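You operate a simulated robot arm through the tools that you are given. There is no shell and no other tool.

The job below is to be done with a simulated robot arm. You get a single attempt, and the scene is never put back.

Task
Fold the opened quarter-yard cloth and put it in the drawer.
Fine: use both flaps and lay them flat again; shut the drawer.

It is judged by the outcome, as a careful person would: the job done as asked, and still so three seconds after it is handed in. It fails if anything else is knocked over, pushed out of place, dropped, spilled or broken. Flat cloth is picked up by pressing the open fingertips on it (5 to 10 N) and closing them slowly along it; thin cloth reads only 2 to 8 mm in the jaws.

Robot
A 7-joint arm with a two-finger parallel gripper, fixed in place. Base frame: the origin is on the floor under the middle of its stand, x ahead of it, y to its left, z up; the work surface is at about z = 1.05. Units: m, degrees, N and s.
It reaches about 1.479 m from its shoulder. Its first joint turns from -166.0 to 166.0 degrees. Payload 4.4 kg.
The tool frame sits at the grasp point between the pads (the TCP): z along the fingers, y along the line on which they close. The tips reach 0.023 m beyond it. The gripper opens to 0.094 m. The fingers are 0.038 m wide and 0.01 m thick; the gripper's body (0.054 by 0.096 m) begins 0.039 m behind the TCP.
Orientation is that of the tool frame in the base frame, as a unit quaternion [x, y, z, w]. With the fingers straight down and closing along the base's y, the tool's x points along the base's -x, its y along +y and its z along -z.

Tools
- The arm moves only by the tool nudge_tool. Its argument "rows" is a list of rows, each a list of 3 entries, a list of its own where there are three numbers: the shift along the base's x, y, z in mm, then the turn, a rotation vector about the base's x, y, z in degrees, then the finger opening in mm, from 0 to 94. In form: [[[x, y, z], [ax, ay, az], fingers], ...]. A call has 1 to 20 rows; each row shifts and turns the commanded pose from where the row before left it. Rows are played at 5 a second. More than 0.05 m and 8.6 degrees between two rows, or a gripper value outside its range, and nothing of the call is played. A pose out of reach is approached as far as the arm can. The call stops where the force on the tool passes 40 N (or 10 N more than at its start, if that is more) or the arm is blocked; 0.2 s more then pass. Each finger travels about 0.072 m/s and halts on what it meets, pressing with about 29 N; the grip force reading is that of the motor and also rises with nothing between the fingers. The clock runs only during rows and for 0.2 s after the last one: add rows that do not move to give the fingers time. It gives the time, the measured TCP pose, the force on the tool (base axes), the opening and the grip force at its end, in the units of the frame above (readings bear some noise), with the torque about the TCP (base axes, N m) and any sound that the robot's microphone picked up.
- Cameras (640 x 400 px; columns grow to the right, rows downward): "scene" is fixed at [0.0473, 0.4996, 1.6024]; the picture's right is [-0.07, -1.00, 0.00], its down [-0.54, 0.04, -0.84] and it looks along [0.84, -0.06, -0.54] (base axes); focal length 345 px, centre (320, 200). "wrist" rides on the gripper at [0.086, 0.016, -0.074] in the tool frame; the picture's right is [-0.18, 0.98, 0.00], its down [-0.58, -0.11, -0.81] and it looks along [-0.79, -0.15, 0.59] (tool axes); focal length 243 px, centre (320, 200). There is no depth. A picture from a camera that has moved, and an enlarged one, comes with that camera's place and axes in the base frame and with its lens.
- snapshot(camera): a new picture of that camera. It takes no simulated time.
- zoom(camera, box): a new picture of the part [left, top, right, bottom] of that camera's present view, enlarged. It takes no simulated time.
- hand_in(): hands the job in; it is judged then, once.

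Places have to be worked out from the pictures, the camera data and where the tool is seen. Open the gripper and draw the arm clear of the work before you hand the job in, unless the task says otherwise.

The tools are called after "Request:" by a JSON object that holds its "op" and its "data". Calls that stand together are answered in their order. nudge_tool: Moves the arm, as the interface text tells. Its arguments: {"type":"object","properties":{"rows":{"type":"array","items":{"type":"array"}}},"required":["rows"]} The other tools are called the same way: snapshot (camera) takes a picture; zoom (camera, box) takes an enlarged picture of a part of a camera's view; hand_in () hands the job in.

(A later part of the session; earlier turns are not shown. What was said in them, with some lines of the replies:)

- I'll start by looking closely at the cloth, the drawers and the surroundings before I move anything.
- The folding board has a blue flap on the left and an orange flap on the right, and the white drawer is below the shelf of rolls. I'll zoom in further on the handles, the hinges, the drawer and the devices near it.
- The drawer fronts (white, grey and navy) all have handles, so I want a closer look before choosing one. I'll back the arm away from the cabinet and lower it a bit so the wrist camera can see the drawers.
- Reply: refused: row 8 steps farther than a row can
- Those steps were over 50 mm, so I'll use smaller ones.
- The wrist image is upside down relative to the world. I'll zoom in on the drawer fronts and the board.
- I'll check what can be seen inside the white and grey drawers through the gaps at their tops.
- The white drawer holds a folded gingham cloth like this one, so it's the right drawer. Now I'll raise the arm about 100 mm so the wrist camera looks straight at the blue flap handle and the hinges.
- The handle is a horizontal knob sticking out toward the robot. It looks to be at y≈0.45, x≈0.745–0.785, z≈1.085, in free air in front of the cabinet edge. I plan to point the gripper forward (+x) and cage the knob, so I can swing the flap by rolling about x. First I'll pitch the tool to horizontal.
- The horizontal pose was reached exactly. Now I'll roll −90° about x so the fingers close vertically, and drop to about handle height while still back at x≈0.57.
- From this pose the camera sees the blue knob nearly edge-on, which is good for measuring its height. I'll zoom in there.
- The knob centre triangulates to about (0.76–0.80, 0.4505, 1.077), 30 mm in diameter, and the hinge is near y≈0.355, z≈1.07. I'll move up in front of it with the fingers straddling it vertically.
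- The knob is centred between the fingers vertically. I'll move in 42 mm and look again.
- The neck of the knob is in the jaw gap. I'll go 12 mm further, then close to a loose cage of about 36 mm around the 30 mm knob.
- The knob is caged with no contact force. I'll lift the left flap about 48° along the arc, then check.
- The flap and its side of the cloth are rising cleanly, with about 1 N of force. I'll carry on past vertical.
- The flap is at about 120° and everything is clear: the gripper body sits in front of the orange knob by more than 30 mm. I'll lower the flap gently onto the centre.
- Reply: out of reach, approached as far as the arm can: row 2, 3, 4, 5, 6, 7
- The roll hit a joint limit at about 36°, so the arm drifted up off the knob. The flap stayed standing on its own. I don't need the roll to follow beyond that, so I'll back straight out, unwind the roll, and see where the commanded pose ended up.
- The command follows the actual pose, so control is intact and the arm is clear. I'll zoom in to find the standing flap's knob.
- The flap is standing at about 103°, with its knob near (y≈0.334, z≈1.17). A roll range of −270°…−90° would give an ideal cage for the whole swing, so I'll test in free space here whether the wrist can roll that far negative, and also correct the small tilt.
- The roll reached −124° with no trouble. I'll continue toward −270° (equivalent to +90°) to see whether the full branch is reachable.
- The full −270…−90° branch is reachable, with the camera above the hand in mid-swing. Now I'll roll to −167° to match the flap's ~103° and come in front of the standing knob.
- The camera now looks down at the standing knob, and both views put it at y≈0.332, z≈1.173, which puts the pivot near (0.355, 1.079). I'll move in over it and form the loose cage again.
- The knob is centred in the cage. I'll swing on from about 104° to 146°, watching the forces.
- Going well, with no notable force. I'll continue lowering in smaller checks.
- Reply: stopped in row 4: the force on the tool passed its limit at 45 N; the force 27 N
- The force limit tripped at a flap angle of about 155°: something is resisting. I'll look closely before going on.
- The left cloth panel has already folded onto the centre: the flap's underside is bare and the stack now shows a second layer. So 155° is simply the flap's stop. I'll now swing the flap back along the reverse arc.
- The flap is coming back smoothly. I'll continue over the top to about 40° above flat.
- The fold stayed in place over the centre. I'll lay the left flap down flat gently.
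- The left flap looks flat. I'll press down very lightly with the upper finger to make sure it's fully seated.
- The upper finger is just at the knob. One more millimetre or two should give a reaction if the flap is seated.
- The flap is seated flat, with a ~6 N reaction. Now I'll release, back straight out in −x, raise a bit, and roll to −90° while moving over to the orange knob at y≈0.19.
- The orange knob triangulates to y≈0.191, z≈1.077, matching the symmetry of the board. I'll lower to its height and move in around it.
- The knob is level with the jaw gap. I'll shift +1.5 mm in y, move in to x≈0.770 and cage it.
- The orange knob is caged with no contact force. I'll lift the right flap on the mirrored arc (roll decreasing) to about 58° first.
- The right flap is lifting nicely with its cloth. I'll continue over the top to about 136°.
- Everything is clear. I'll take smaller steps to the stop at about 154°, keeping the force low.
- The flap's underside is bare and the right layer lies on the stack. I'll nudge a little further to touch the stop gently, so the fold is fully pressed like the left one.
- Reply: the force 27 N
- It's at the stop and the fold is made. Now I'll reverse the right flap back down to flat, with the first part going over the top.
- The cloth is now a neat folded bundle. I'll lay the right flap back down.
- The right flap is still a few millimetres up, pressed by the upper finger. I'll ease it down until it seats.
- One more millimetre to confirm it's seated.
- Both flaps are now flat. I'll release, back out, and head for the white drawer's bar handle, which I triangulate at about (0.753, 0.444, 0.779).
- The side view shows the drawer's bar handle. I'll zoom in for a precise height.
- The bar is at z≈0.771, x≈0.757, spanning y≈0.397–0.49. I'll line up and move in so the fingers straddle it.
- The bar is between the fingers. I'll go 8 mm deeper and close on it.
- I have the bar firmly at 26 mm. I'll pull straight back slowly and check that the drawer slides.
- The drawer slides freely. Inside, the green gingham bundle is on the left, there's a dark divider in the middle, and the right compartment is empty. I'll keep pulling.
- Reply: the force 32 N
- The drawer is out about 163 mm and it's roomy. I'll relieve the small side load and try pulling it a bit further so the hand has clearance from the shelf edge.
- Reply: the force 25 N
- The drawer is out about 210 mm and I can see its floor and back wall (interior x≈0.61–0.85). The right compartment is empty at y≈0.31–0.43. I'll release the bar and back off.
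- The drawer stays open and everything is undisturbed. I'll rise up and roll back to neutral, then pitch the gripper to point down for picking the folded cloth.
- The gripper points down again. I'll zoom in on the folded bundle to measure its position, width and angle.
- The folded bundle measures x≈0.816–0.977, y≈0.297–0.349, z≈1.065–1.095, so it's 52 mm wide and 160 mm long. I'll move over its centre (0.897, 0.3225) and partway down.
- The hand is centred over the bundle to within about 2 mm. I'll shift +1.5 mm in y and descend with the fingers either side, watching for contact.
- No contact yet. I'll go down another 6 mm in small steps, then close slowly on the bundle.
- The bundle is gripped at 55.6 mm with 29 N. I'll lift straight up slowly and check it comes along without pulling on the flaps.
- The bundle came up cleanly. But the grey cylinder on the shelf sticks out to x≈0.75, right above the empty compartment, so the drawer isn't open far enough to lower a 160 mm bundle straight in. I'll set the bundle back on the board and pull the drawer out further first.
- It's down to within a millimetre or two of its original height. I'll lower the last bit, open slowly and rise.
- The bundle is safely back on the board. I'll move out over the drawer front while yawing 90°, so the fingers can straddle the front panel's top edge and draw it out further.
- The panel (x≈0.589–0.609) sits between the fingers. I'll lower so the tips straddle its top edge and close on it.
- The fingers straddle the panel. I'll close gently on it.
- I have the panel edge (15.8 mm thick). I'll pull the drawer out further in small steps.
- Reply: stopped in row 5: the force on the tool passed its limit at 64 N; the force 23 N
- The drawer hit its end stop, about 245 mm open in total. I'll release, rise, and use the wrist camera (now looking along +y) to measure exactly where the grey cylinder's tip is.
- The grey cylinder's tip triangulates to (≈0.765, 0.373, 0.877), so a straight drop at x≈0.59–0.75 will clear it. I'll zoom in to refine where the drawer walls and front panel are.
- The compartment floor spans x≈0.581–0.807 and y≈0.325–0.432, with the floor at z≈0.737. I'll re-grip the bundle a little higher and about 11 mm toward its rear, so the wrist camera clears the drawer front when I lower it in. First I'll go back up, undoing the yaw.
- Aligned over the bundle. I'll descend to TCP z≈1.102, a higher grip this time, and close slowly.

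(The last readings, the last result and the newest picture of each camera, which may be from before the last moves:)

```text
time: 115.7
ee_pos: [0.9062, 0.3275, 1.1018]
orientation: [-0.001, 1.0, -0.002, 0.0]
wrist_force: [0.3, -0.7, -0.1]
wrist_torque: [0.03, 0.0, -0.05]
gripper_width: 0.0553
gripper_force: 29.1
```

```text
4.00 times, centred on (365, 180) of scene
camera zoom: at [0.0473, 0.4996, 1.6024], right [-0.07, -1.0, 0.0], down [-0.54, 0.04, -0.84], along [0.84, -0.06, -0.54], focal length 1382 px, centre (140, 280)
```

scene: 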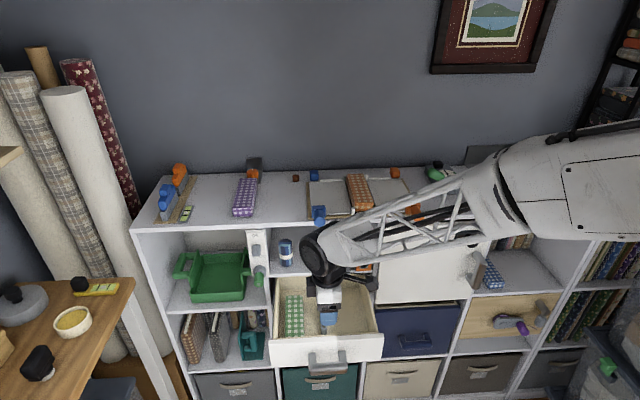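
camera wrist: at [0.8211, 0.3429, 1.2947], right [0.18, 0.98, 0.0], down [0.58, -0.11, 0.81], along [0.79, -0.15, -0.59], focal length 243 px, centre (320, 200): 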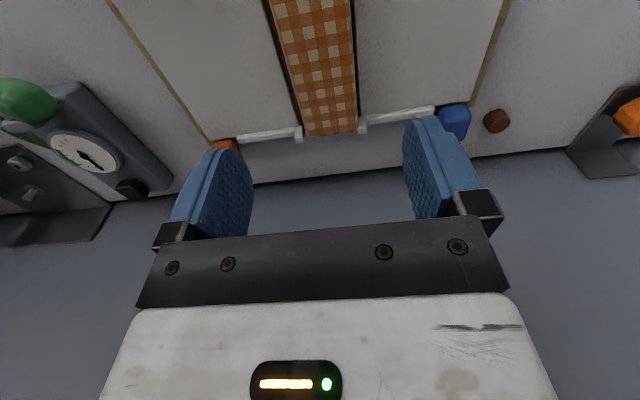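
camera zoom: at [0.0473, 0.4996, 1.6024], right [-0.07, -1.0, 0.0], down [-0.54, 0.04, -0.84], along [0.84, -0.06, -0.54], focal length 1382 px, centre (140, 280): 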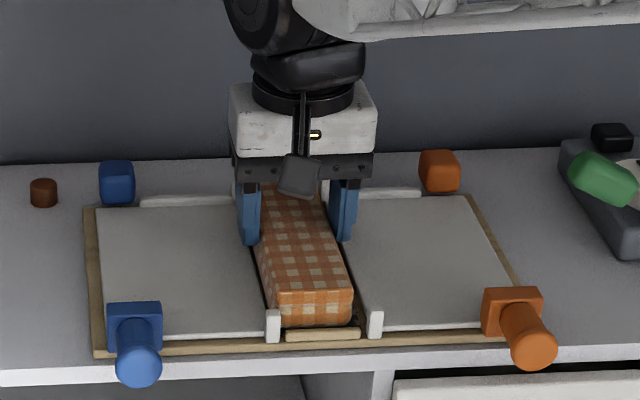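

Gripped at 55 mm with 29 N. I'll lift, then carry the bundle back out in front of the cabinet.

Request:
{"op": "nudge_tool", "data": {"rows": [[[0, 0, 6], [0, 0, 0], 40], [[0, 0, 12], [0, 0, 0], 40], [[0, 0, 20], [0, 0, 0], 40], [[0, 0, 30], [0, 0, 0], 40], [[0, 0, 30], [0, 0, 0], 40], [[-20, 4, 0], [0, 0, 0], 40], [[-35, 8, 0], [0, 0, 0], 40], [[-35, 8, 0], [0, 0, 0], 40], [[-35, 8, 0], [0, 0, 0], 40], [[-35, 8, 0], [0, 0, 0], 40], [[-35, 8, 0], [0, 0, 0], 40], [[-35, 8, 0], [0, 0, 0], 40], [[-35, 7, 0], [0, 0, 0], 40], [[-10, 0, 0], [0, 0, 0], 40], [[0, 0, 0], [0, 0, 0], 40]]}}

Request:
{"op": "snapshot", "data": {"camera": "scene"}}

Request:
{"op": "snapshot", "data": {"camera": "wrist"}}

```text
time: 118.9
ee_pos: [0.6331, 0.3855, 1.1983]
orientation: [-0.001, 1.0, -0.002, 0.0]
wrist_force: [0.5, -0.7, -1.3]
wrist_torque: [0.01, 0.02, 0.02]
gripper_width: 0.0556
gripper_force: 29.2
```

```text
taken
```

scene: 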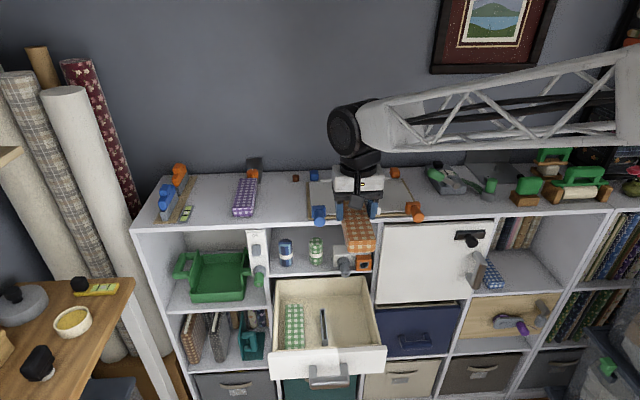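

```text
taken
camera wrist: at [0.5469, 0.4015, 1.2736], right [0.18, 0.98, 0.0], down [0.58, -0.11, 0.81], along [0.79, -0.15, -0.59], focal length 243 px, centre (320, 200)
```

wrist: 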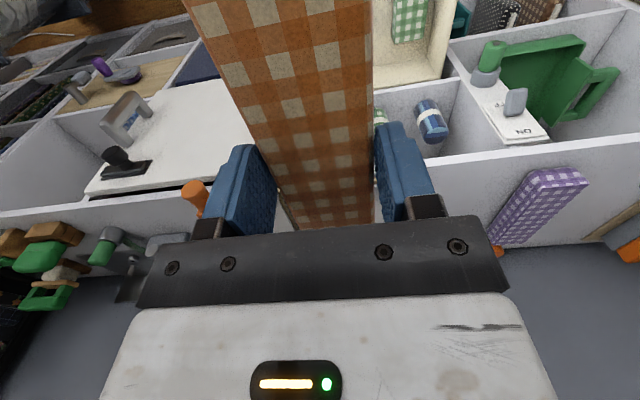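

The bundle is held level. I'll lower it in front of the cabinet in stages, checking the forearm's clearance each time.

Request:
{"op": "nudge_tool", "data": {"rows": [[[0, 0, -35], [0, 0, 0], 40], [[0, 0, -40], [0, 0, 0], 40], [[0, 0, -40], [0, 0, 0], 40], [[0, 0, -40], [0, 0, 0], 40], [[0, 0, -35], [0, 0, 0], 40], [[0, 0, -30], [0, 0, 0], 40], [[0, 0, 0], [0, 0, 0], 40]]}}

Request:
{"op": "snapshot", "data": {"camera": "scene"}}

Request:
{"op": "snapshot", "data": {"camera": "wrist"}}

```text
time: 120.5
ee_pos: [0.6318, 0.3854, 0.9791]
orientation: [0.0, 1.0, -0.001, -0.001]
wrist_force: [-0.4, 0.3, -0.4]
wrist_torque: [0.03, -0.02, -0.02]
gripper_width: 0.0554
gripper_force: 28.7
```

```text
taken
```

scene: 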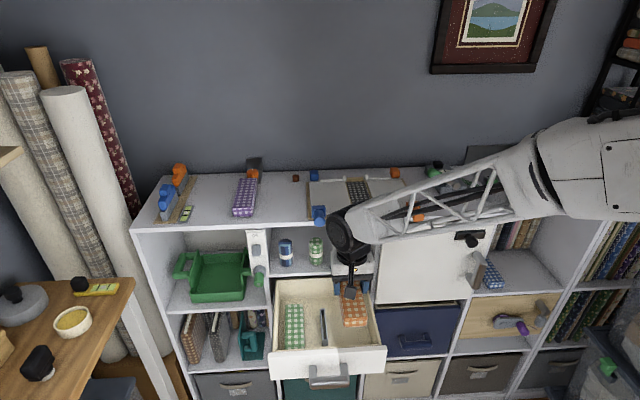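

```text
taken
camera wrist: at [0.5455, 0.4019, 1.0542], right [0.18, 0.98, 0.0], down [0.58, -0.1, 0.81], along [0.79, -0.15, -0.59], focal length 243 px, centre (320, 200)
```

wrist: 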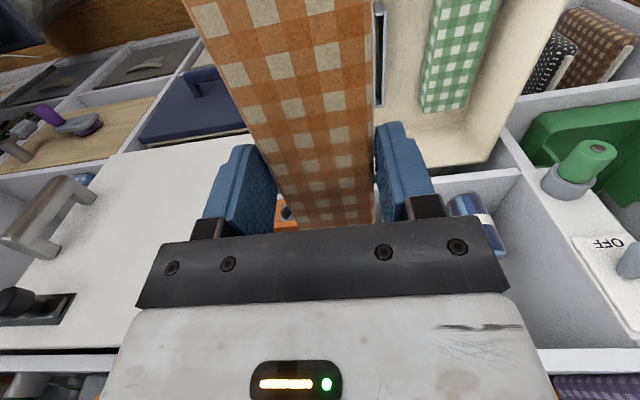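

The hand is fine, but the elbow is near the right end of the cabinet top. I'll inspect that area closely before going lower.

Request:
{"op": "zoom", "data": {"camera": "scene", "box": [400, 90, 640, 260]}}

Request:
{"op": "zoom", "data": {"camera": "scene", "box": [320, 170, 460, 300]}}

Request:
{"op": "zoom", "data": {"camera": "wrist", "box": [0, 0, 200, 130]}}

```text
2.35 times, centred on (520, 175) of scene
camera zoom: at [0.0473, 0.4996, 1.6024], right [-0.07, -1.0, 0.0], down [-0.54, 0.04, -0.84], along [0.84, -0.06, -0.54], focal length 813 px, centre (-151, 259)
```

zoom: 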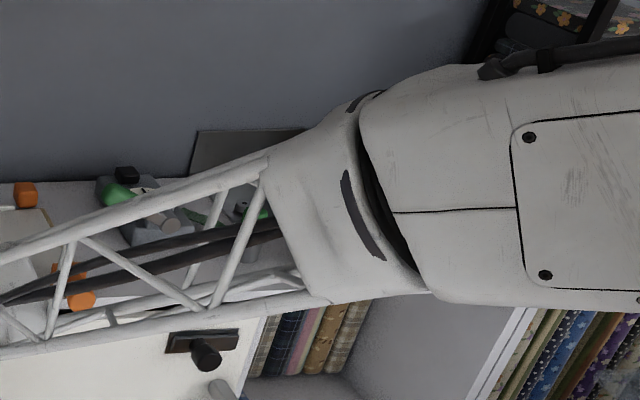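

```text
3.08 times, centred on (390, 235) of scene
camera zoom: at [0.0473, 0.4996, 1.6024], right [-0.07, -1.0, 0.0], down [-0.54, 0.04, -0.84], along [0.84, -0.06, -0.54], focal length 1063 px, centre (105, 92)
```

zoom: 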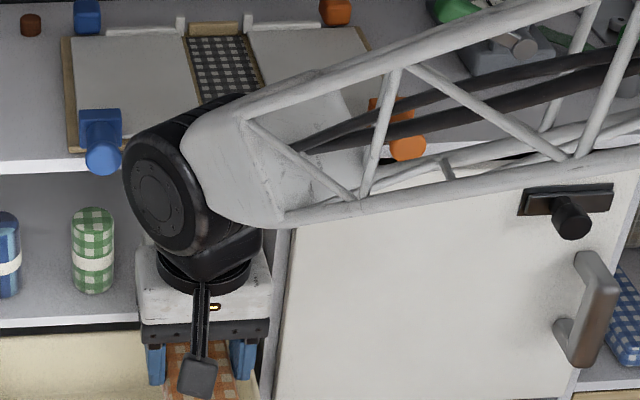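

```text
3.08 times, centred on (100, 65) of wrist
camera zoom: at [0.5455, 0.4019, 1.0542], right [0.18, 0.98, 0.0], down [0.58, -0.1, 0.81], along [0.79, -0.15, -0.59], focal length 746 px, centre (997, 615)
```

zoom: 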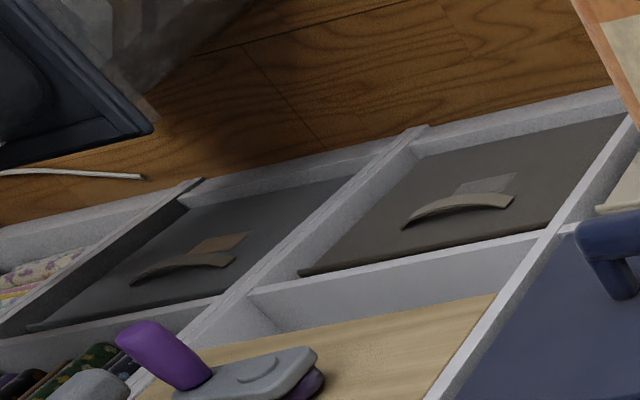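

Judging by apparent size, the forearm runs up and back toward the robot, well clear of the cabinet. I'll shift to x≈0.680, y≈0.386 and lower until the bundle is just above the drawer rim.

Request:
{"op": "nudge_tool", "data": {"rows": [[[16, 0, 0], [0, 0, 0], 40], [[16, 0, 0], [0, 0, 0], 40], [[16, 0.5, 0], [0, 0, 0], 40], [[0, 0, -20], [0, 0, 0], 40], [[0, 0, -25], [0, 0, 0], 40], [[0, 0, -20], [0, 0, 0], 40], [[0, 0, 0], [0, 0, 0], 40]]}}

Request:
{"op": "snapshot", "data": {"camera": "scene"}}

Request:
{"op": "zoom", "data": {"camera": "scene", "box": [270, 220, 400, 360]}}

Request:
{"op": "snapshot", "data": {"camera": "wrist"}}

```text
time: 122.1
ee_pos: [0.6809, 0.3849, 0.9148]
orientation: [-0.001, 1.0, -0.002, -0.001]
wrist_force: [0.7, 0.0, -0.4]
wrist_torque: [0.03, 0.01, 0.0]
gripper_width: 0.0554
gripper_force: 29.0
```

```text
taken
```

scene: 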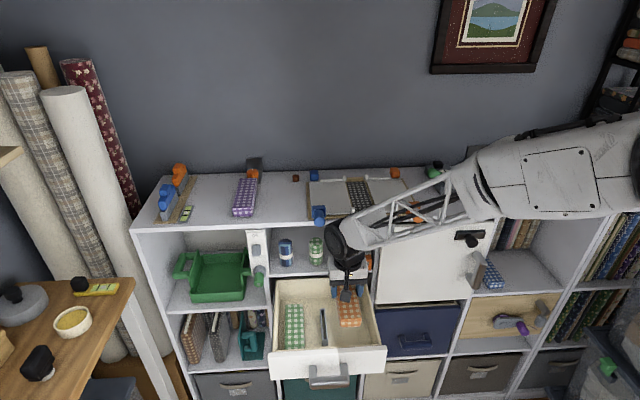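

```text
2.86 times, centred on (335, 290) of scene
camera zoom: at [0.0473, 0.4996, 1.6024], right [-0.07, -1.0, 0.0], down [-0.54, 0.04, -0.84], along [0.84, -0.06, -0.54], focal length 987 px, centre (277, -57)
```

zoom: 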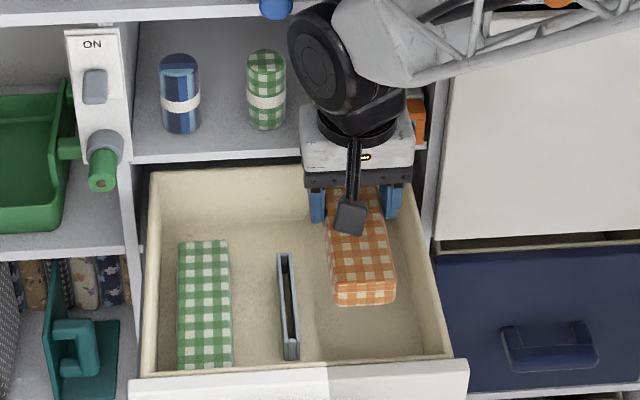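

```text
taken
camera wrist: at [0.5942, 0.402, 0.9891], right [0.18, 0.98, 0.0], down [0.58, -0.1, 0.81], along [0.79, -0.15, -0.59], focal length 243 px, centre (320, 200)
```

wrist: 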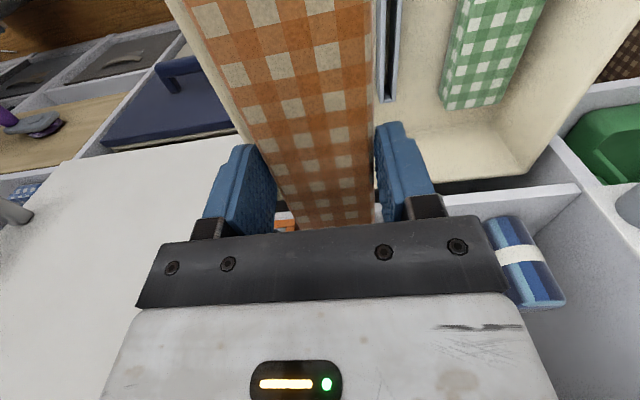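

All clear so far. I'll lower further in small steps: the bundle's bottom passes the rim level and the hand passes the cylinder.

Request:
{"op": "nudge_tool", "data": {"rows": [[[0, 1, -15], [0, 0, 0], 40], [[0, 0, -15], [0, 0, 0], 40], [[0, 0, -15], [0, 0, 0], 40], [[0, 0, -15], [0, 0, 0], 40], [[0, 0, 0], [0, 0, 0], 40]]}}

Request:
{"op": "snapshot", "data": {"camera": "scene"}}

Request:
{"op": "zoom", "data": {"camera": "scene", "box": [270, 220, 400, 360]}}

Request:
{"op": "snapshot", "data": {"camera": "wrist"}}

```text
time: 123.3
ee_pos: [0.6803, 0.3864, 0.8553]
orientation: [-0.002, 1.0, -0.001, 0.0]
wrist_force: [0.0, 0.2, 0.2]
wrist_torque: [0.01, 0.0, -0.04]
gripper_width: 0.0555
gripper_force: 29.1
```

```text
taken
```

scene: 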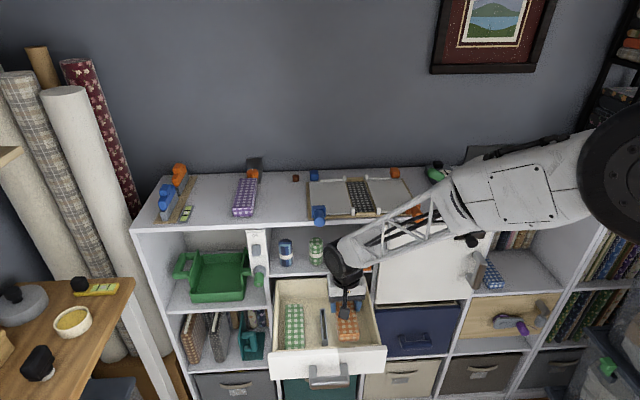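

```text
2.86 times, centred on (335, 290) of scene
camera zoom: at [0.0473, 0.4996, 1.6024], right [-0.07, -1.0, 0.0], down [-0.54, 0.04, -0.84], along [0.84, -0.06, -0.54], focal length 987 px, centre (277, -57)
```

zoom: 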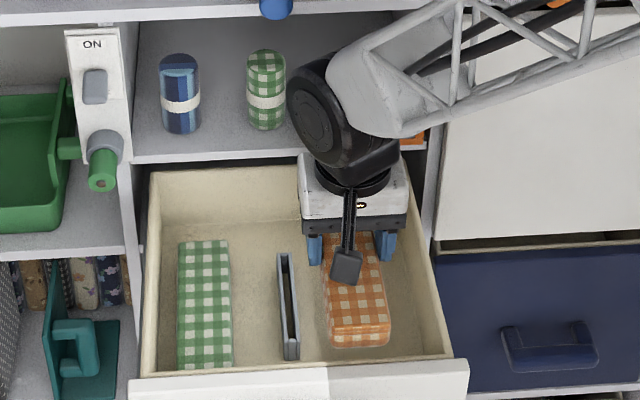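

```text
taken
camera wrist: at [0.5947, 0.4031, 0.9294], right [0.18, 0.98, 0.0], down [0.58, -0.11, 0.81], along [0.79, -0.15, -0.59], focal length 243 px, centre (320, 200)
```

wrist: 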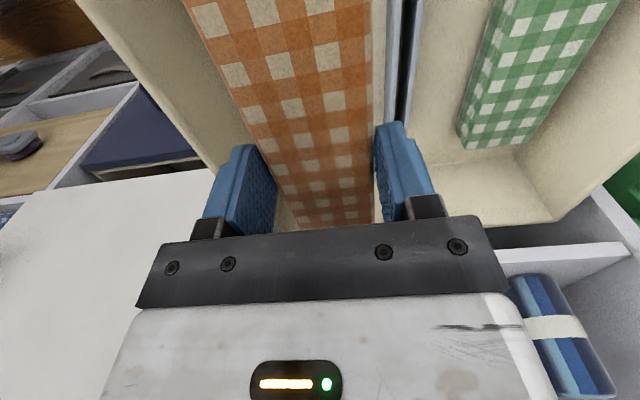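

The elbow (the black disc at far right) is near the scene camera, well away from the cabinet. The bundle is inside the drawer's outline with margin all round. I'll lower it most of the remaining way.

Request:
{"op": "nudge_tool", "data": {"rows": [[[0, 0, -12], [0, 0, 0], 40], [[0, 0, -12], [0, 0, 0], 40], [[0, 0, -12], [0, 0, 0], 40], [[0, 0, -10], [0, 0, 0], 40], [[0, 0, 0], [0, 0, 0], 40]]}}

Request:
{"op": "zoom", "data": {"camera": "scene", "box": [270, 220, 400, 360]}}

Request:
{"op": "snapshot", "data": {"camera": "wrist"}}

```text
time: 124.5
ee_pos: [0.6798, 0.3856, 0.8076]
orientation: [-0.001, 1.0, -0.001, 0.0]
wrist_force: [-0.3, 0.0, -0.8]
wrist_torque: [-0.01, 0.0, -0.01]
gripper_width: 0.0553
gripper_force: 29.2
```

```text
2.86 times, centred on (335, 290) of scene
camera zoom: at [0.0473, 0.4996, 1.6024], right [-0.07, -1.0, 0.0], down [-0.54, 0.04, -0.84], along [0.84, -0.06, -0.54], focal length 987 px, centre (277, -57)
```

zoom: 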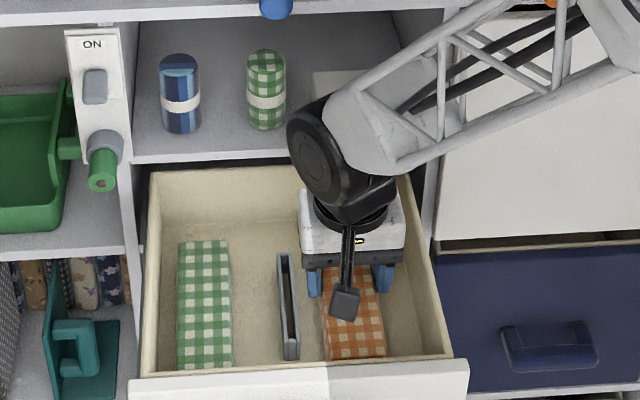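

```text
taken
camera wrist: at [0.5941, 0.4027, 0.8831], right [0.18, 0.98, 0.0], down [0.58, -0.11, 0.81], along [0.79, -0.15, -0.59], focal length 243 px, centre (320, 200)
```

wrist: 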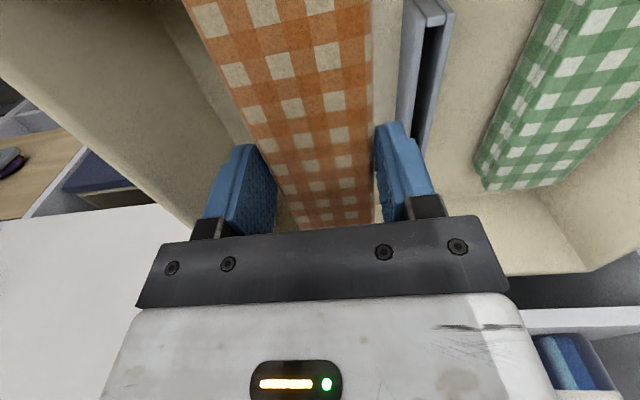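

The bundle hangs between the divider and the right wall. I'll shift 3 mm toward the wall and lower the last 20-odd mm carefully.

Request:
{"op": "nudge_tool", "data": {"rows": [[[0, -3, -6], [0, 0, 0], 40], [[0, 0, -6], [0, 0, 0], 40], [[0, 0, -5], [0, 0, 0], 40], [[0, 0, -4], [0, 0, 0], 40], [[0, 0, 0], [0, 0, 0], 40]]}}

Request:
{"op": "zoom", "data": {"camera": "scene", "box": [290, 260, 400, 360]}}

Request:
{"op": "snapshot", "data": {"camera": "wrist"}}

```text
time: 125.7
ee_pos: [0.6792, 0.3835, 0.7875]
orientation: [0.0, 1.0, -0.001, 0.0]
wrist_force: [-0.4, -0.8, -0.6]
wrist_torque: [0.03, -0.04, -0.04]
gripper_width: 0.0553
gripper_force: 29.2
```

```text
4.00 times, centred on (345, 310) of scene
camera zoom: at [0.0473, 0.4996, 1.6024], right [-0.07, -1.0, 0.0], down [-0.54, 0.04, -0.84], along [0.84, -0.06, -0.54], focal length 1382 px, centre (220, -240)
```

zoom: 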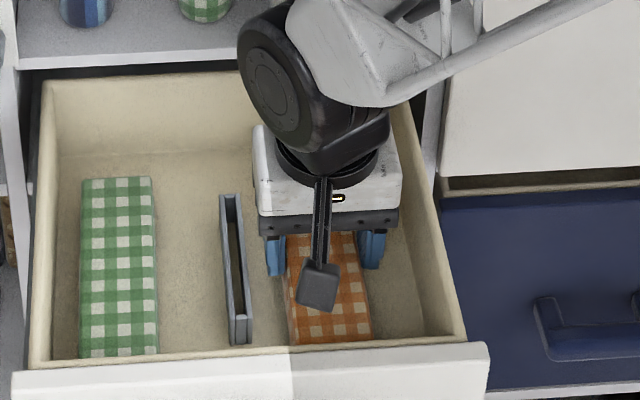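

```text
taken
camera wrist: at [0.5943, 0.3998, 0.8622], right [0.18, 0.98, 0.0], down [0.58, -0.1, 0.81], along [0.79, -0.15, -0.59], focal length 243 px, centre (320, 200)
```

wrist: 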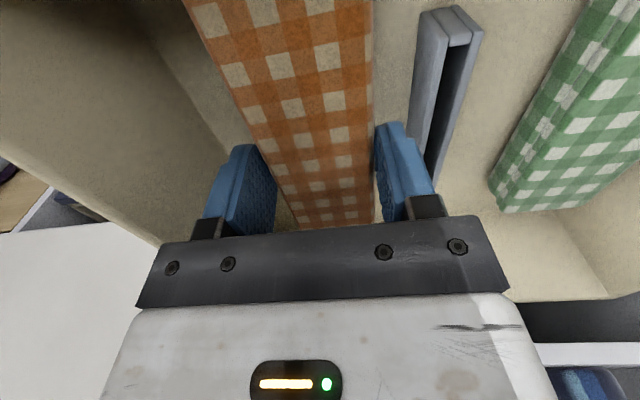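

There's still clearance around the camera block and the divider. I'll step down until I feel the floor.

Request:
{"op": "nudge_tool", "data": {"rows": [[[0, 0, -3], [0, 0, 0], 40], [[0, 0, -3], [0, 0, 0], 40], [[0, 0, -2], [0, 0, 0], 40], [[0, 0, 0], [0, 0, 0], 40]]}}

Request:
{"op": "zoom", "data": {"camera": "scene", "box": [290, 260, 400, 360]}}

```text
time: 126.7
ee_pos: [0.6804, 0.3827, 0.7797]
orientation: [-0.001, 1.0, -0.001, 0.0]
wrist_force: [-0.6, 0.1, -1.1]
wrist_torque: [0.0, 0.0, 0.0]
gripper_width: 0.0551
gripper_force: 29.3
```

```text
4.00 times, centred on (345, 310) of scene
camera zoom: at [0.0473, 0.4996, 1.6024], right [-0.07, -1.0, 0.0], down [-0.54, 0.04, -0.84], along [0.84, -0.06, -0.54], focal length 1382 px, centre (220, -240)
```

zoom: 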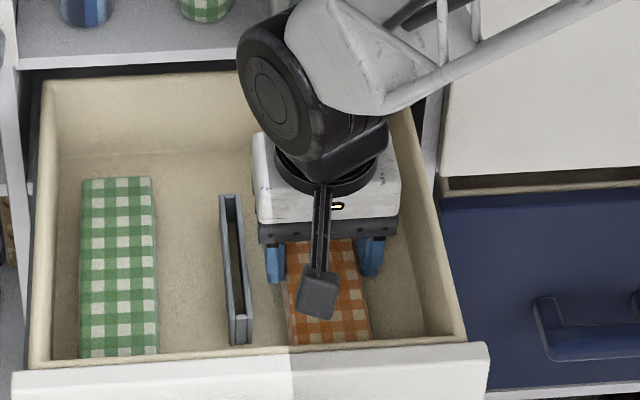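

Request:
{"op": "nudge_tool", "data": {"rows": [[[0, 0, -2], [0, 0, 0], 40], [[0, 0, -2], [0, 0, 0], 40], [[0, 0, -2], [0, 0, 0], 40], [[0, 0, 0], [0, 0, 0], 40]]}}

Request:
{"op": "zoom", "data": {"camera": "scene", "box": [290, 260, 400, 360]}}

Request:
{"op": "snapshot", "data": {"camera": "wrist"}}

```text
time: 127.7
ee_pos: [0.6807, 0.3837, 0.7752]
orientation: [-0.001, 1.0, -0.002, 0.0]
wrist_force: [-1.7, -8.2, 25.6]
wrist_torque: [-0.17, 0.3, 0.02]
gripper_width: 0.0554
gripper_force: 29.0
```

```text
4.00 times, centred on (345, 310) of scene
camera zoom: at [0.0473, 0.4996, 1.6024], right [-0.07, -1.0, 0.0], down [-0.54, 0.04, -0.84], along [0.84, -0.06, -0.54], focal length 1382 px, centre (220, -240)
```

zoom: 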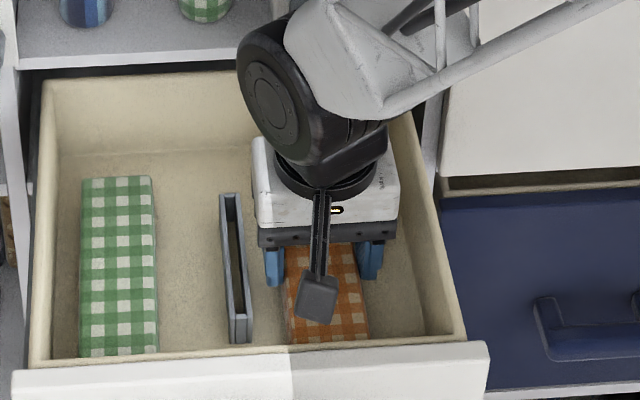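

```text
taken
camera wrist: at [0.5947, 0.4002, 0.8497], right [0.18, 0.98, 0.0], down [0.58, -0.11, 0.81], along [0.79, -0.15, -0.59], focal length 243 px, centre (320, 200)
```

wrist: 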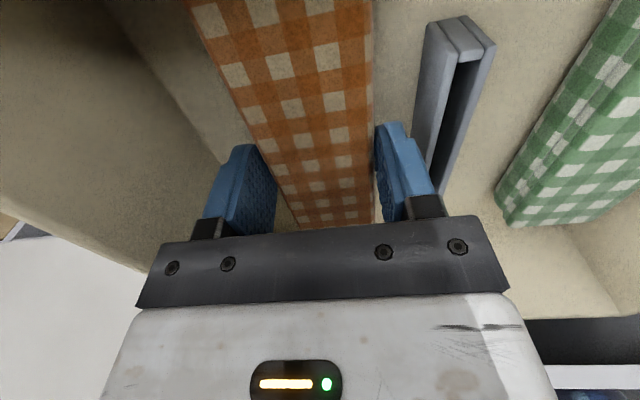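

The bundle is on the floor. I'll ease up a hair, open a little on each side, and rise straight up.

Request:
{"op": "nudge_tool", "data": {"rows": [[[0, 0, 1], [0, 0, 0], 40], [[0, 0, 0], [0, 0, 0], 54], [[0, 0, 0], [0, 0, 0], 60], [[0, 0, 0], [0, 0, 0], 66], [[0, 0, 0], [0, 0, 0], 68], [[0, 0, 10], [0, 0, 0], 68], [[0, 0, 20], [0, 0, 0], 68], [[0, 0, 25], [0, 0, 0], 68]]}}

Request:
{"op": "zoom", "data": {"camera": "scene", "box": [270, 220, 400, 360]}}

Request:
{"op": "snapshot", "data": {"camera": "wrist"}}

```text
time: 129.5
ee_pos: [0.6797, 0.3832, 0.8289]
orientation: [-0.001, 1.0, -0.002, 0.0]
wrist_force: [0.2, 0.3, 0.2]
wrist_torque: [-0.04, 0.03, -0.02]
gripper_width: 0.0682
gripper_force: 0.0
```

```text
2.86 times, centred on (335, 290) of scene
camera zoom: at [0.0473, 0.4996, 1.6024], right [-0.07, -1.0, 0.0], down [-0.54, 0.04, -0.84], along [0.84, -0.06, -0.54], focal length 987 px, centre (277, -57)
```

zoom: 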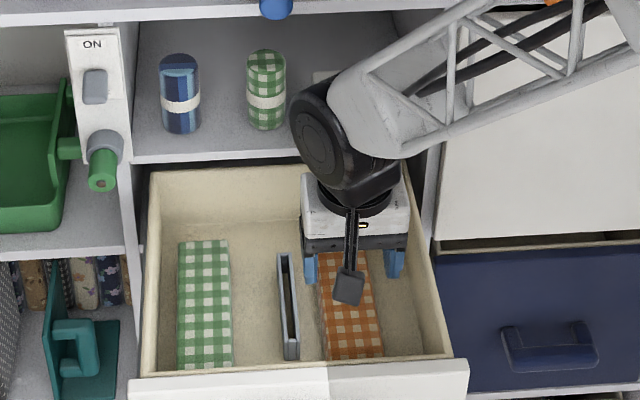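

```text
taken
camera wrist: at [0.5941, 0.4002, 0.904], right [0.18, 0.98, 0.0], down [0.58, -0.1, 0.81], along [0.79, -0.15, -0.59], focal length 243 px, centre (320, 200)
```

wrist: 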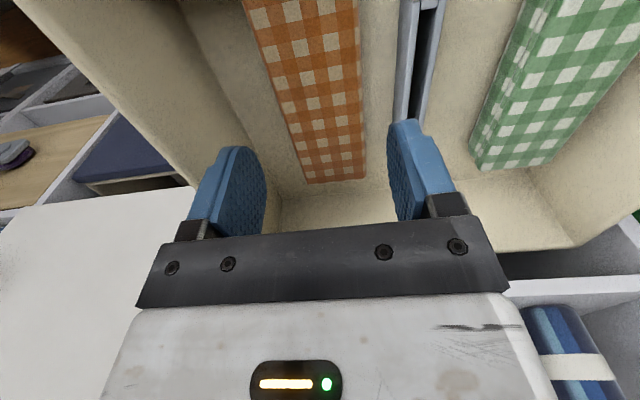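

The bundle lies flat in the drawer's empty compartment. I'll rise straight up out of the drawer and back away, then pitch the tool horizontal to push the drawer shut.

Request:
{"op": "nudge_tool", "data": {"rows": [[[0, 0, 30], [0, 0, 0], 68], [[0, 0, 40], [0, 0, 0], 60], [[0, 0, 40], [0, 0, 0], 50], [[0, 0, 40], [0, 0, 0], 30], [[-10, 0, 40], [0, 0, 0], 10], [[-30, 10, 30], [0, 0, 0], 0], [[-35, 12, 25], [0, 0, 0], 0], [[-35, 12, 20], [0, 0, 0], 0], [[-35, 12, 20], [0, 0, 0], 0], [[-35, 12, 15], [0, 0, 0], 0], [[-20, 3, 10], [0, 0, 0], 0], [[0, 0, 0], [0, 0, 0], 0]]}}

Request:
{"op": "nudge_tool", "data": {"rows": [[[0, 0, 0], [0, -8.182, 0], 0], [[0, 0, 0], [0, -8.182, 0], 0], [[0, 0, 0], [0, -8.182, 0], 0], [[0, 0, 0], [0, -8.182, 0], 0], [[0, 0, 0], [0, -8.182, 0], 0], [[0, 0, 0], [0, -8.182, 0], 0], [[0, 0, 0], [0, -8.182, 0], 0], [[0, 0, 0], [0, -8.182, 0], 0], [[0, 0, 0], [0, -8.182, 0], 0], [[0, 0, 0], [0, -8.182, 0], 0], [[0, 0, 0], [0, -8.182, 0], 0], [[0, 0, 0], [0, 0, 0], 0]]}}

Request:
{"op": "snapshot", "data": {"camera": "scene"}}

Request:
{"op": "zoom", "data": {"camera": "scene", "box": [260, 250, 400, 390]}}

```text
time: 132.1
ee_pos: [0.4795, 0.443, 1.14]
orientation: [-0.001, 1.0, -0.002, 0.0]
wrist_force: [-0.2, 0.0, 0.1]
wrist_torque: [0.02, -0.02, -0.02]
gripper_width: 0.0002
gripper_force: 29.2
```

```text
time: 134.7
ee_pos: [0.48, 0.4443, 1.1388]
orientation: [0.002, 0.707, -0.002, 0.708]
wrist_force: [-0.4, 0.9, -1.1]
wrist_torque: [0.04, 0.01, 0.01]
gripper_width: 0.0
gripper_force: 29.1
```

```text
taken
```

scene: 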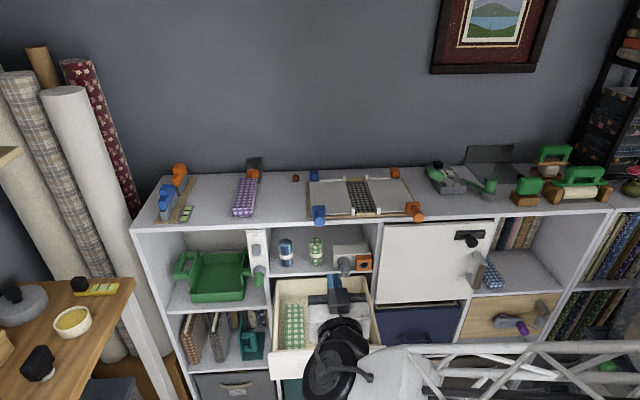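

```text
2.86 times, centred on (330, 320) of scene
camera zoom: at [0.0473, 0.4996, 1.6024], right [-0.07, -1.0, 0.0], down [-0.54, 0.04, -0.84], along [0.84, -0.06, -0.54], focal length 987 px, centre (291, -143)
```

zoom: 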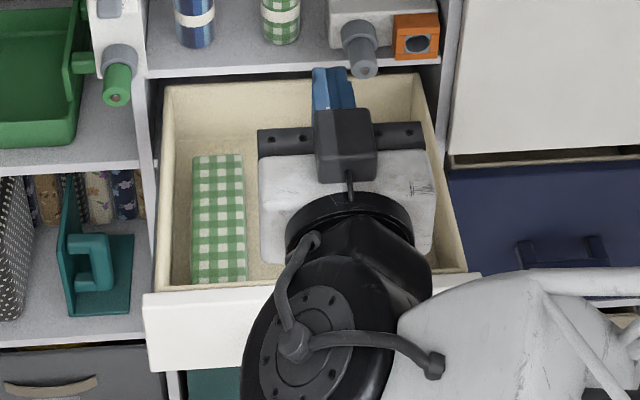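

The gripper is horizontal with the fingers closed. I'll back off to x≈0.44 and lower to the handle bar's height in front of the drawer.

Request:
{"op": "nudge_tool", "data": {"rows": [[[-20, 0, -20], [0, 0, 0], 0], [[-18, 0, -35], [0, 0, 0], 0], [[0, 0, -40], [0, 0, 0], 0], [[0, 0, -40], [0, 0, 0], 0], [[0, 0, -40], [0, 0, 0], 0], [[0, 0, -40], [0, 0, 0], 0], [[0, 0, -40], [0, 0, 0], 0], [[0, 0, -40], [0, 0, 0], 0], [[0, 0, -40], [0, 0, 0], 0], [[0, 0, -35], [0, 0, 0], 0], [[0, 0, 0], [0, 0, 0], 0]]}}

Request:
{"op": "snapshot", "data": {"camera": "scene"}}

Request:
{"op": "snapshot", "data": {"camera": "wrist"}}

Request:
{"op": "zoom", "data": {"camera": "scene", "box": [250, 250, 410, 400]}}

```text
time: 137.1
ee_pos: [0.4429, 0.4439, 0.7702]
orientation: [0.001, 0.707, -0.002, 0.707]
wrist_force: [-0.4, -0.3, -0.3]
wrist_torque: [0.01, -0.02, 0.0]
gripper_width: 0.0
gripper_force: 29.0
```

```text
taken
```

scene: 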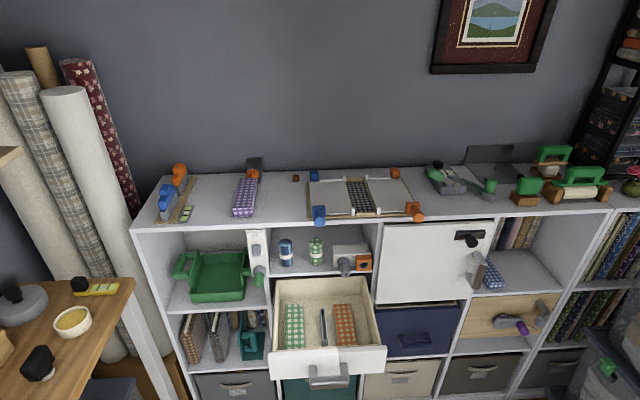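

```text
taken
camera wrist: at [0.3693, 0.4612, 0.683], right [0.0, 0.98, 0.18], down [-0.81, -0.1, 0.58], along [0.59, -0.15, 0.79], focal length 243 px, centre (320, 200)
```

wrist: 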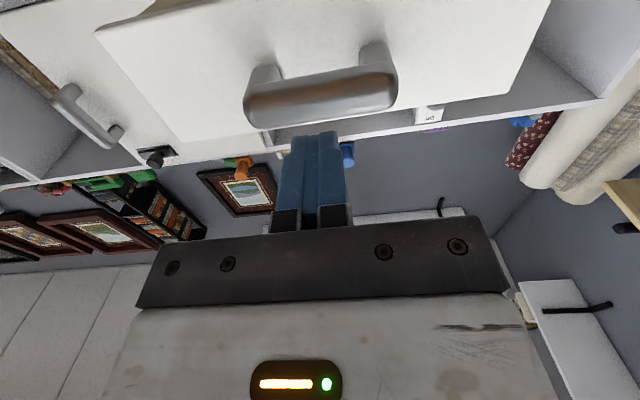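

```text
2.67 times, centred on (330, 325) of scene
camera zoom: at [0.0473, 0.4996, 1.6024], right [-0.07, -1.0, 0.0], down [-0.54, 0.04, -0.84], along [0.84, -0.06, -0.54], focal length 921 px, centre (293, -133)
```

zoom: 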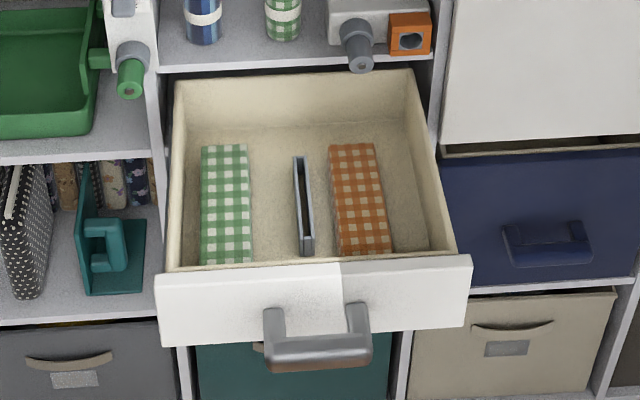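

The orange bundle sits neatly in the drawer beside the divider, and nothing else has moved. The closed fingertips point at the middle of the bar, so I'll push the drawer in slowly.

Request:
{"op": "nudge_tool", "data": {"rows": [[[14, 0, -1], [0, 0, 0], 0], [[12, 0, 0], [0, 0, 0], 0], [[8, 0, 0], [0, 0, 0], 0], [[8, 0, 0], [0, 0, 0], 0], [[10, 0, 0], [0, 0, 0], 0], [[12, 0, 0], [0, 0, 0], 0], [[12, 0, 0], [0, 0, 0], 0], [[12, 0, 0], [0, 0, 0], 0]]}}

Request:
{"op": "zoom", "data": {"camera": "scene", "box": [250, 230, 410, 400]}}

```text
time: 138.9
ee_pos: [0.5304, 0.4438, 0.7679]
orientation: [0.001, 0.707, -0.002, 0.707]
wrist_force: [-2.9, -0.9, 0.6]
wrist_torque: [-0.01, 0.01, -0.03]
gripper_width: 0.0001
gripper_force: 29.0
```

```text
2.35 times, centred on (330, 315) of scene
camera zoom: at [0.0473, 0.4996, 1.6024], right [-0.07, -1.0, 0.0], down [-0.54, 0.04, -0.84], along [0.84, -0.06, -0.54], focal length 813 px, centre (296, -71)
```

zoom: 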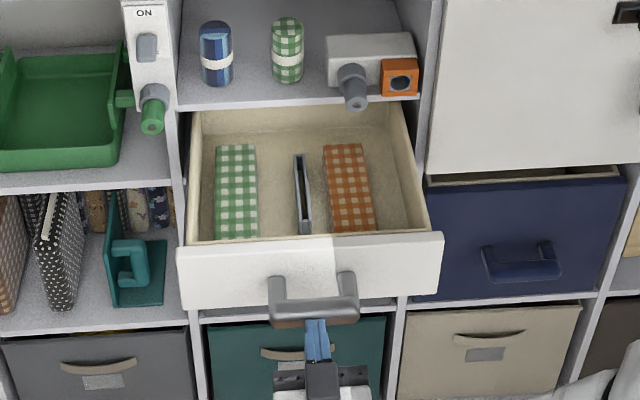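

The drawer is sliding in with only about 3 N. I'll keep pushing.

Request:
{"op": "nudge_tool", "data": {"rows": [[[12, 0, 0], [0, 0, 0], 0], [[12, 0, 0], [0, 0, 0], 0], [[12, 0, 0], [0, 0, 0], 0], [[12, 0, 0], [0, 0, 0], 0], [[12, 0, 0], [0, 0, 0], 0], [[12, 0, 0], [0, 0, 0], 0], [[12, 0, 0], [0, 0, 0], 0], [[12, 0, 0], [0, 0, 0], 0], [[12, 0, 0], [0, 0, 0], 0], [[12, 0, 0], [0, 0, 0], 0], [[12, 0, 0], [0, 0, 0], 0], [[12, 0, 0], [0, 0, 0], 0], [[10, 0, 0], [0, 0, 0], 0]]}}

Request:
{"op": "zoom", "data": {"camera": "scene", "box": [250, 210, 410, 350]}}

```text
time: 141.7
ee_pos: [0.6843, 0.4446, 0.7684]
orientation: [0.002, 0.707, -0.002, 0.707]
wrist_force: [-2.3, 1.1, -0.4]
wrist_torque: [0.03, 0.0, 0.04]
gripper_width: 0.0
gripper_force: 29.4
```

```text
2.86 times, centred on (330, 280) of scene
camera zoom: at [0.0473, 0.4996, 1.6024], right [-0.07, -1.0, 0.0], down [-0.54, 0.04, -0.84], along [0.84, -0.06, -0.54], focal length 987 px, centre (291, -29)
```

zoom: 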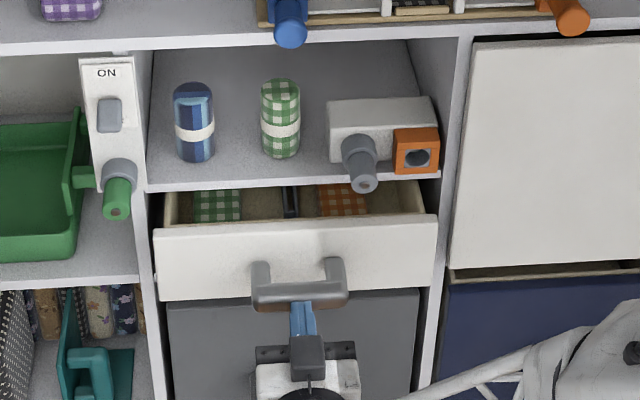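

Nearly shut. I'll finish in small steps until it stops.

Request:
{"op": "nudge_tool", "data": {"rows": [[[8, 0, 0], [0, 0, 0], 0], [[8, 0, 0], [0, 0, 0], 0], [[6, 0, 0], [0, 0, 0], 0], [[5, 0, 0], [0, 0, 0], 0], [[4, 0, 0], [0, 0, 0], 0], [[4, 0, 0], [0, 0, 0], 0], [[3, 0, 0], [0, 0, 0], 0], [[3, 0, 0], [0, 0, 0], 0]]}}

Request:
{"op": "zoom", "data": {"camera": "scene", "box": [250, 210, 410, 350]}}

```text
time: 143.6
ee_pos: [0.7245, 0.4446, 0.7677]
orientation: [0.001, 0.707, -0.002, 0.707]
wrist_force: [-13.8, -2.7, 6.6]
wrist_torque: [-0.01, 0.06, -0.02]
gripper_width: 0.0
gripper_force: 29.2
stopped in row 8: the force on the tool passed its limit at 42 N (the readings are from after the stop); the commanded pose is now the measured one
```

```text
2.86 times, centred on (330, 280) of scene
camera zoom: at [0.0473, 0.4996, 1.6024], right [-0.07, -1.0, 0.0], down [-0.54, 0.04, -0.84], along [0.84, -0.06, -0.54], focal length 987 px, centre (291, -29)
```

zoom: 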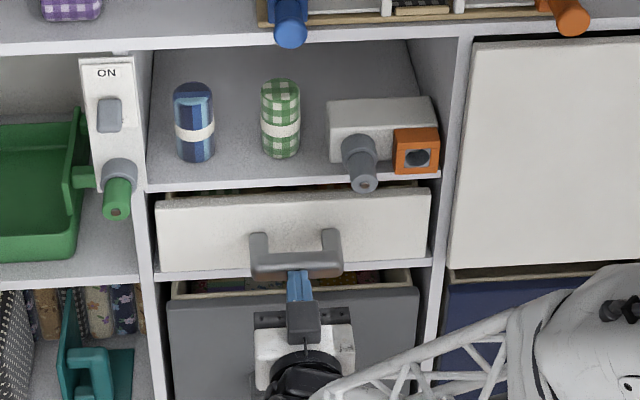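

It's hit its stop, so the drawer is fully shut. I'll back straight off, open the gripper and draw the arm clear.

Request:
{"op": "nudge_tool", "data": {"rows": [[[-8, 0, 0], [0, 0, 0], 0], [[-25, 0, 0], [0, 0, 0], 0], [[-40, 0, 0], [0, 0, 0], 0], [[-45, 0, 0], [0, 0, 0], 30], [[-45, 0, 0], [0, 0, 0], 60], [[-35, 0, 10], [0, 0, 0], 90], [[0, -5, 40], [0, 0, 0], 90], [[0, -10, 40], [0, 0, 0], 90], [[0, -10, 40], [0, 0, 0], 90], [[0, -10, 40], [0, 0, 0], 90], [[0, -10, 40], [0, 0, 0], 90], [[0, -10, 40], [0, 0, 0], 90], [[0, -10, 40], [0, 0, 0], 90], [[0, -10, 40], [0, 0, 0], 90], [[0, -10, 40], [0, 0, 0], 90], [[0, 0, 0], [0, 0, 0], 90]]}}

Request:
{"op": "snapshot", "data": {"camera": "scene"}}

Request:
{"op": "zoom", "data": {"camera": "scene", "box": [250, 210, 410, 350]}}

Request:
{"op": "zoom", "data": {"camera": "scene", "box": [290, 150, 440, 230]}}

```text
time: 147.0
ee_pos: [0.5266, 0.359, 1.1395]
orientation: [0.0, 0.707, -0.002, 0.707]
wrist_force: [-0.1, 0.0, 0.6]
wrist_torque: [-0.01, 0.01, 0.01]
gripper_width: 0.0903
gripper_force: 0.0
```

```text
taken
```

scene: 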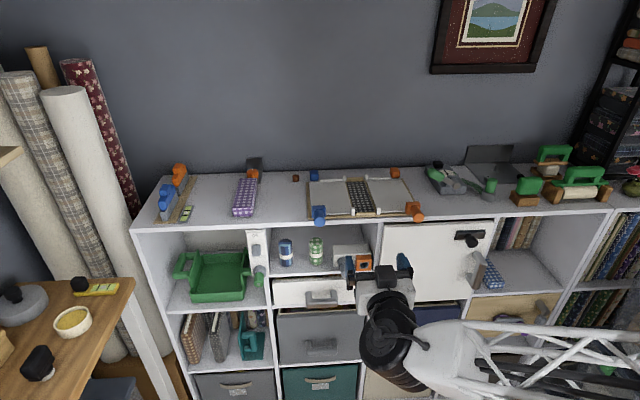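

```text
2.86 times, centred on (330, 280) of scene
camera zoom: at [0.0473, 0.4996, 1.6024], right [-0.07, -1.0, 0.0], down [-0.54, 0.04, -0.84], along [0.84, -0.06, -0.54], focal length 987 px, centre (291, -29)
```

zoom: 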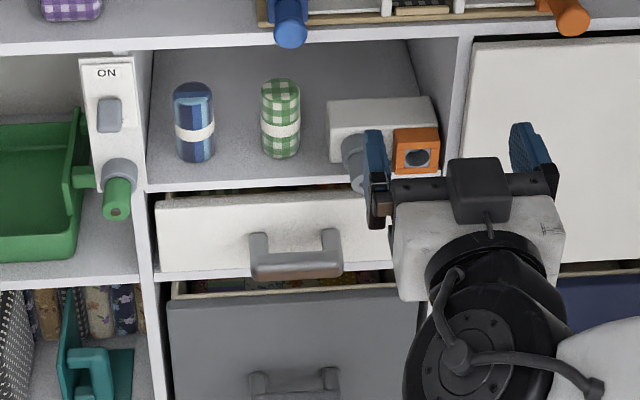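

```text
4.27 times, centred on (365, 190) of scene
camera zoom: at [0.0473, 0.4996, 1.6024], right [-0.07, -1.0, 0.0], down [-0.54, 0.04, -0.84], along [0.84, -0.06, -0.54], focal length 1474 px, centre (128, 243)
```

zoom: 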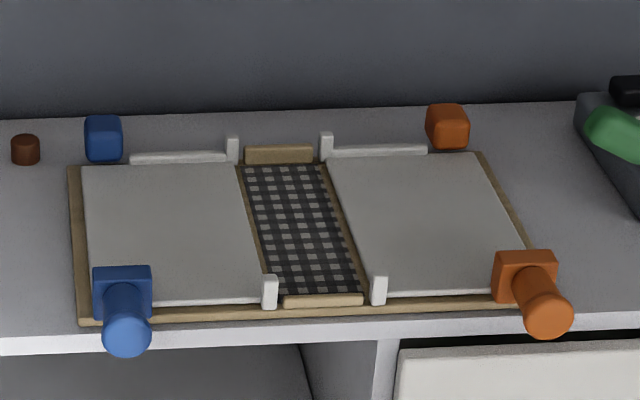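

Both flaps lie flat on the empty board, the drawer is shut and everything else is in place. I'll move the arm a bit further up and away for a last unobstructed check.

Request:
{"op": "nudge_tool", "data": {"rows": [[[-5, -20, 40], [0, 0, 0], 90], [[-5, -20, 40], [0, 0, 0], 90], [[-5, -20, 40], [0, 0, 0], 90], [[-5, -20, 40], [0, 0, 0], 90], [[0, -20, 30], [0, 0, 0], 90], [[0, 0, 0], [0, 0, 0], 90], [[0, 0, 0], [0, 0, 0], 90]]}}

Request:
{"op": "snapshot", "data": {"camera": "scene"}}

Request:
{"op": "zoom", "data": {"camera": "scene", "box": [240, 220, 400, 320]}}

```text
time: 148.6
ee_pos: [0.5052, 0.2597, 1.3289]
orientation: [0.0, 0.707, -0.002, 0.707]
wrist_force: [0.2, 0.8, 0.2]
wrist_torque: [-0.03, 0.02, -0.02]
gripper_width: 0.0896
gripper_force: 0.1
```

```text
taken
```

scene: 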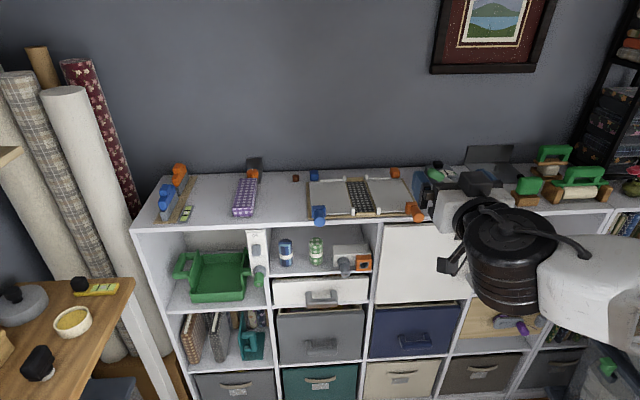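

```text
4.00 times, centred on (320, 270) of scene
camera zoom: at [0.0473, 0.4996, 1.6024], right [-0.07, -1.0, 0.0], down [-0.54, 0.04, -0.84], along [0.84, -0.06, -0.54], focal length 1382 px, centre (320, -80)
```

zoom: 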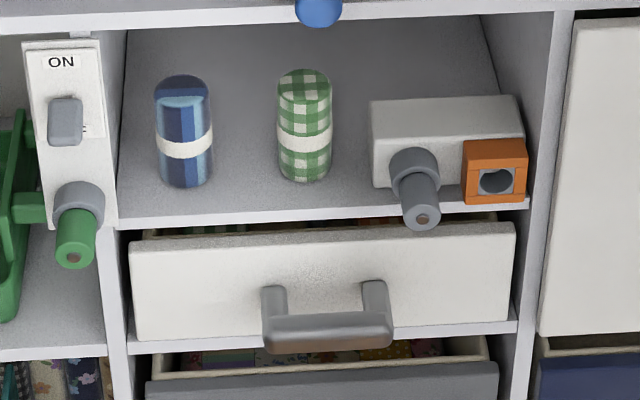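

The drawer looks exactly as it did when closed at the start, with both gingham bundles visible inside through the gap. The flaps are flat, the arm is clear and the gripper is open, so I'm handing in.

Request:
{"op": "hand_in", "data": {}}

```text
The job is handed in.
```

The orange gingham cloth is folded and in the white drawer, and the drawer is shut. I've handed the job in but haven't seen the judgement.

- **Folding:** I swung each flap over once to its stop, which folded that side of the cloth onto the centre, then laid it flat again. Both flaps read as fully seated under a light press.
- **Drawer:** I chose the white one because it already held a folded gingham bundle. The cloth lies flat in its empty right-hand compartment. I pushed the drawer in until it stopped, and it looks the same as when it was closed at the start.
- **Other items:** Nothing else appears moved or knocked in the final pictures. The arm is clear and the gripper is open.

During the work:

- **Left flap:** the wrist hit its turning limit, so the hand slipped off the blue knob partway through. The flap stayed up and I finished it from another angle.
- **Cloth:** after lifting the cloth once, I set it back on the board so I could pull the drawer out further.
- **Force limit:** it tripped three times: at the left flap's stop (45 N), when the drawer reached full extension (64 N), and when it closed (42 N).
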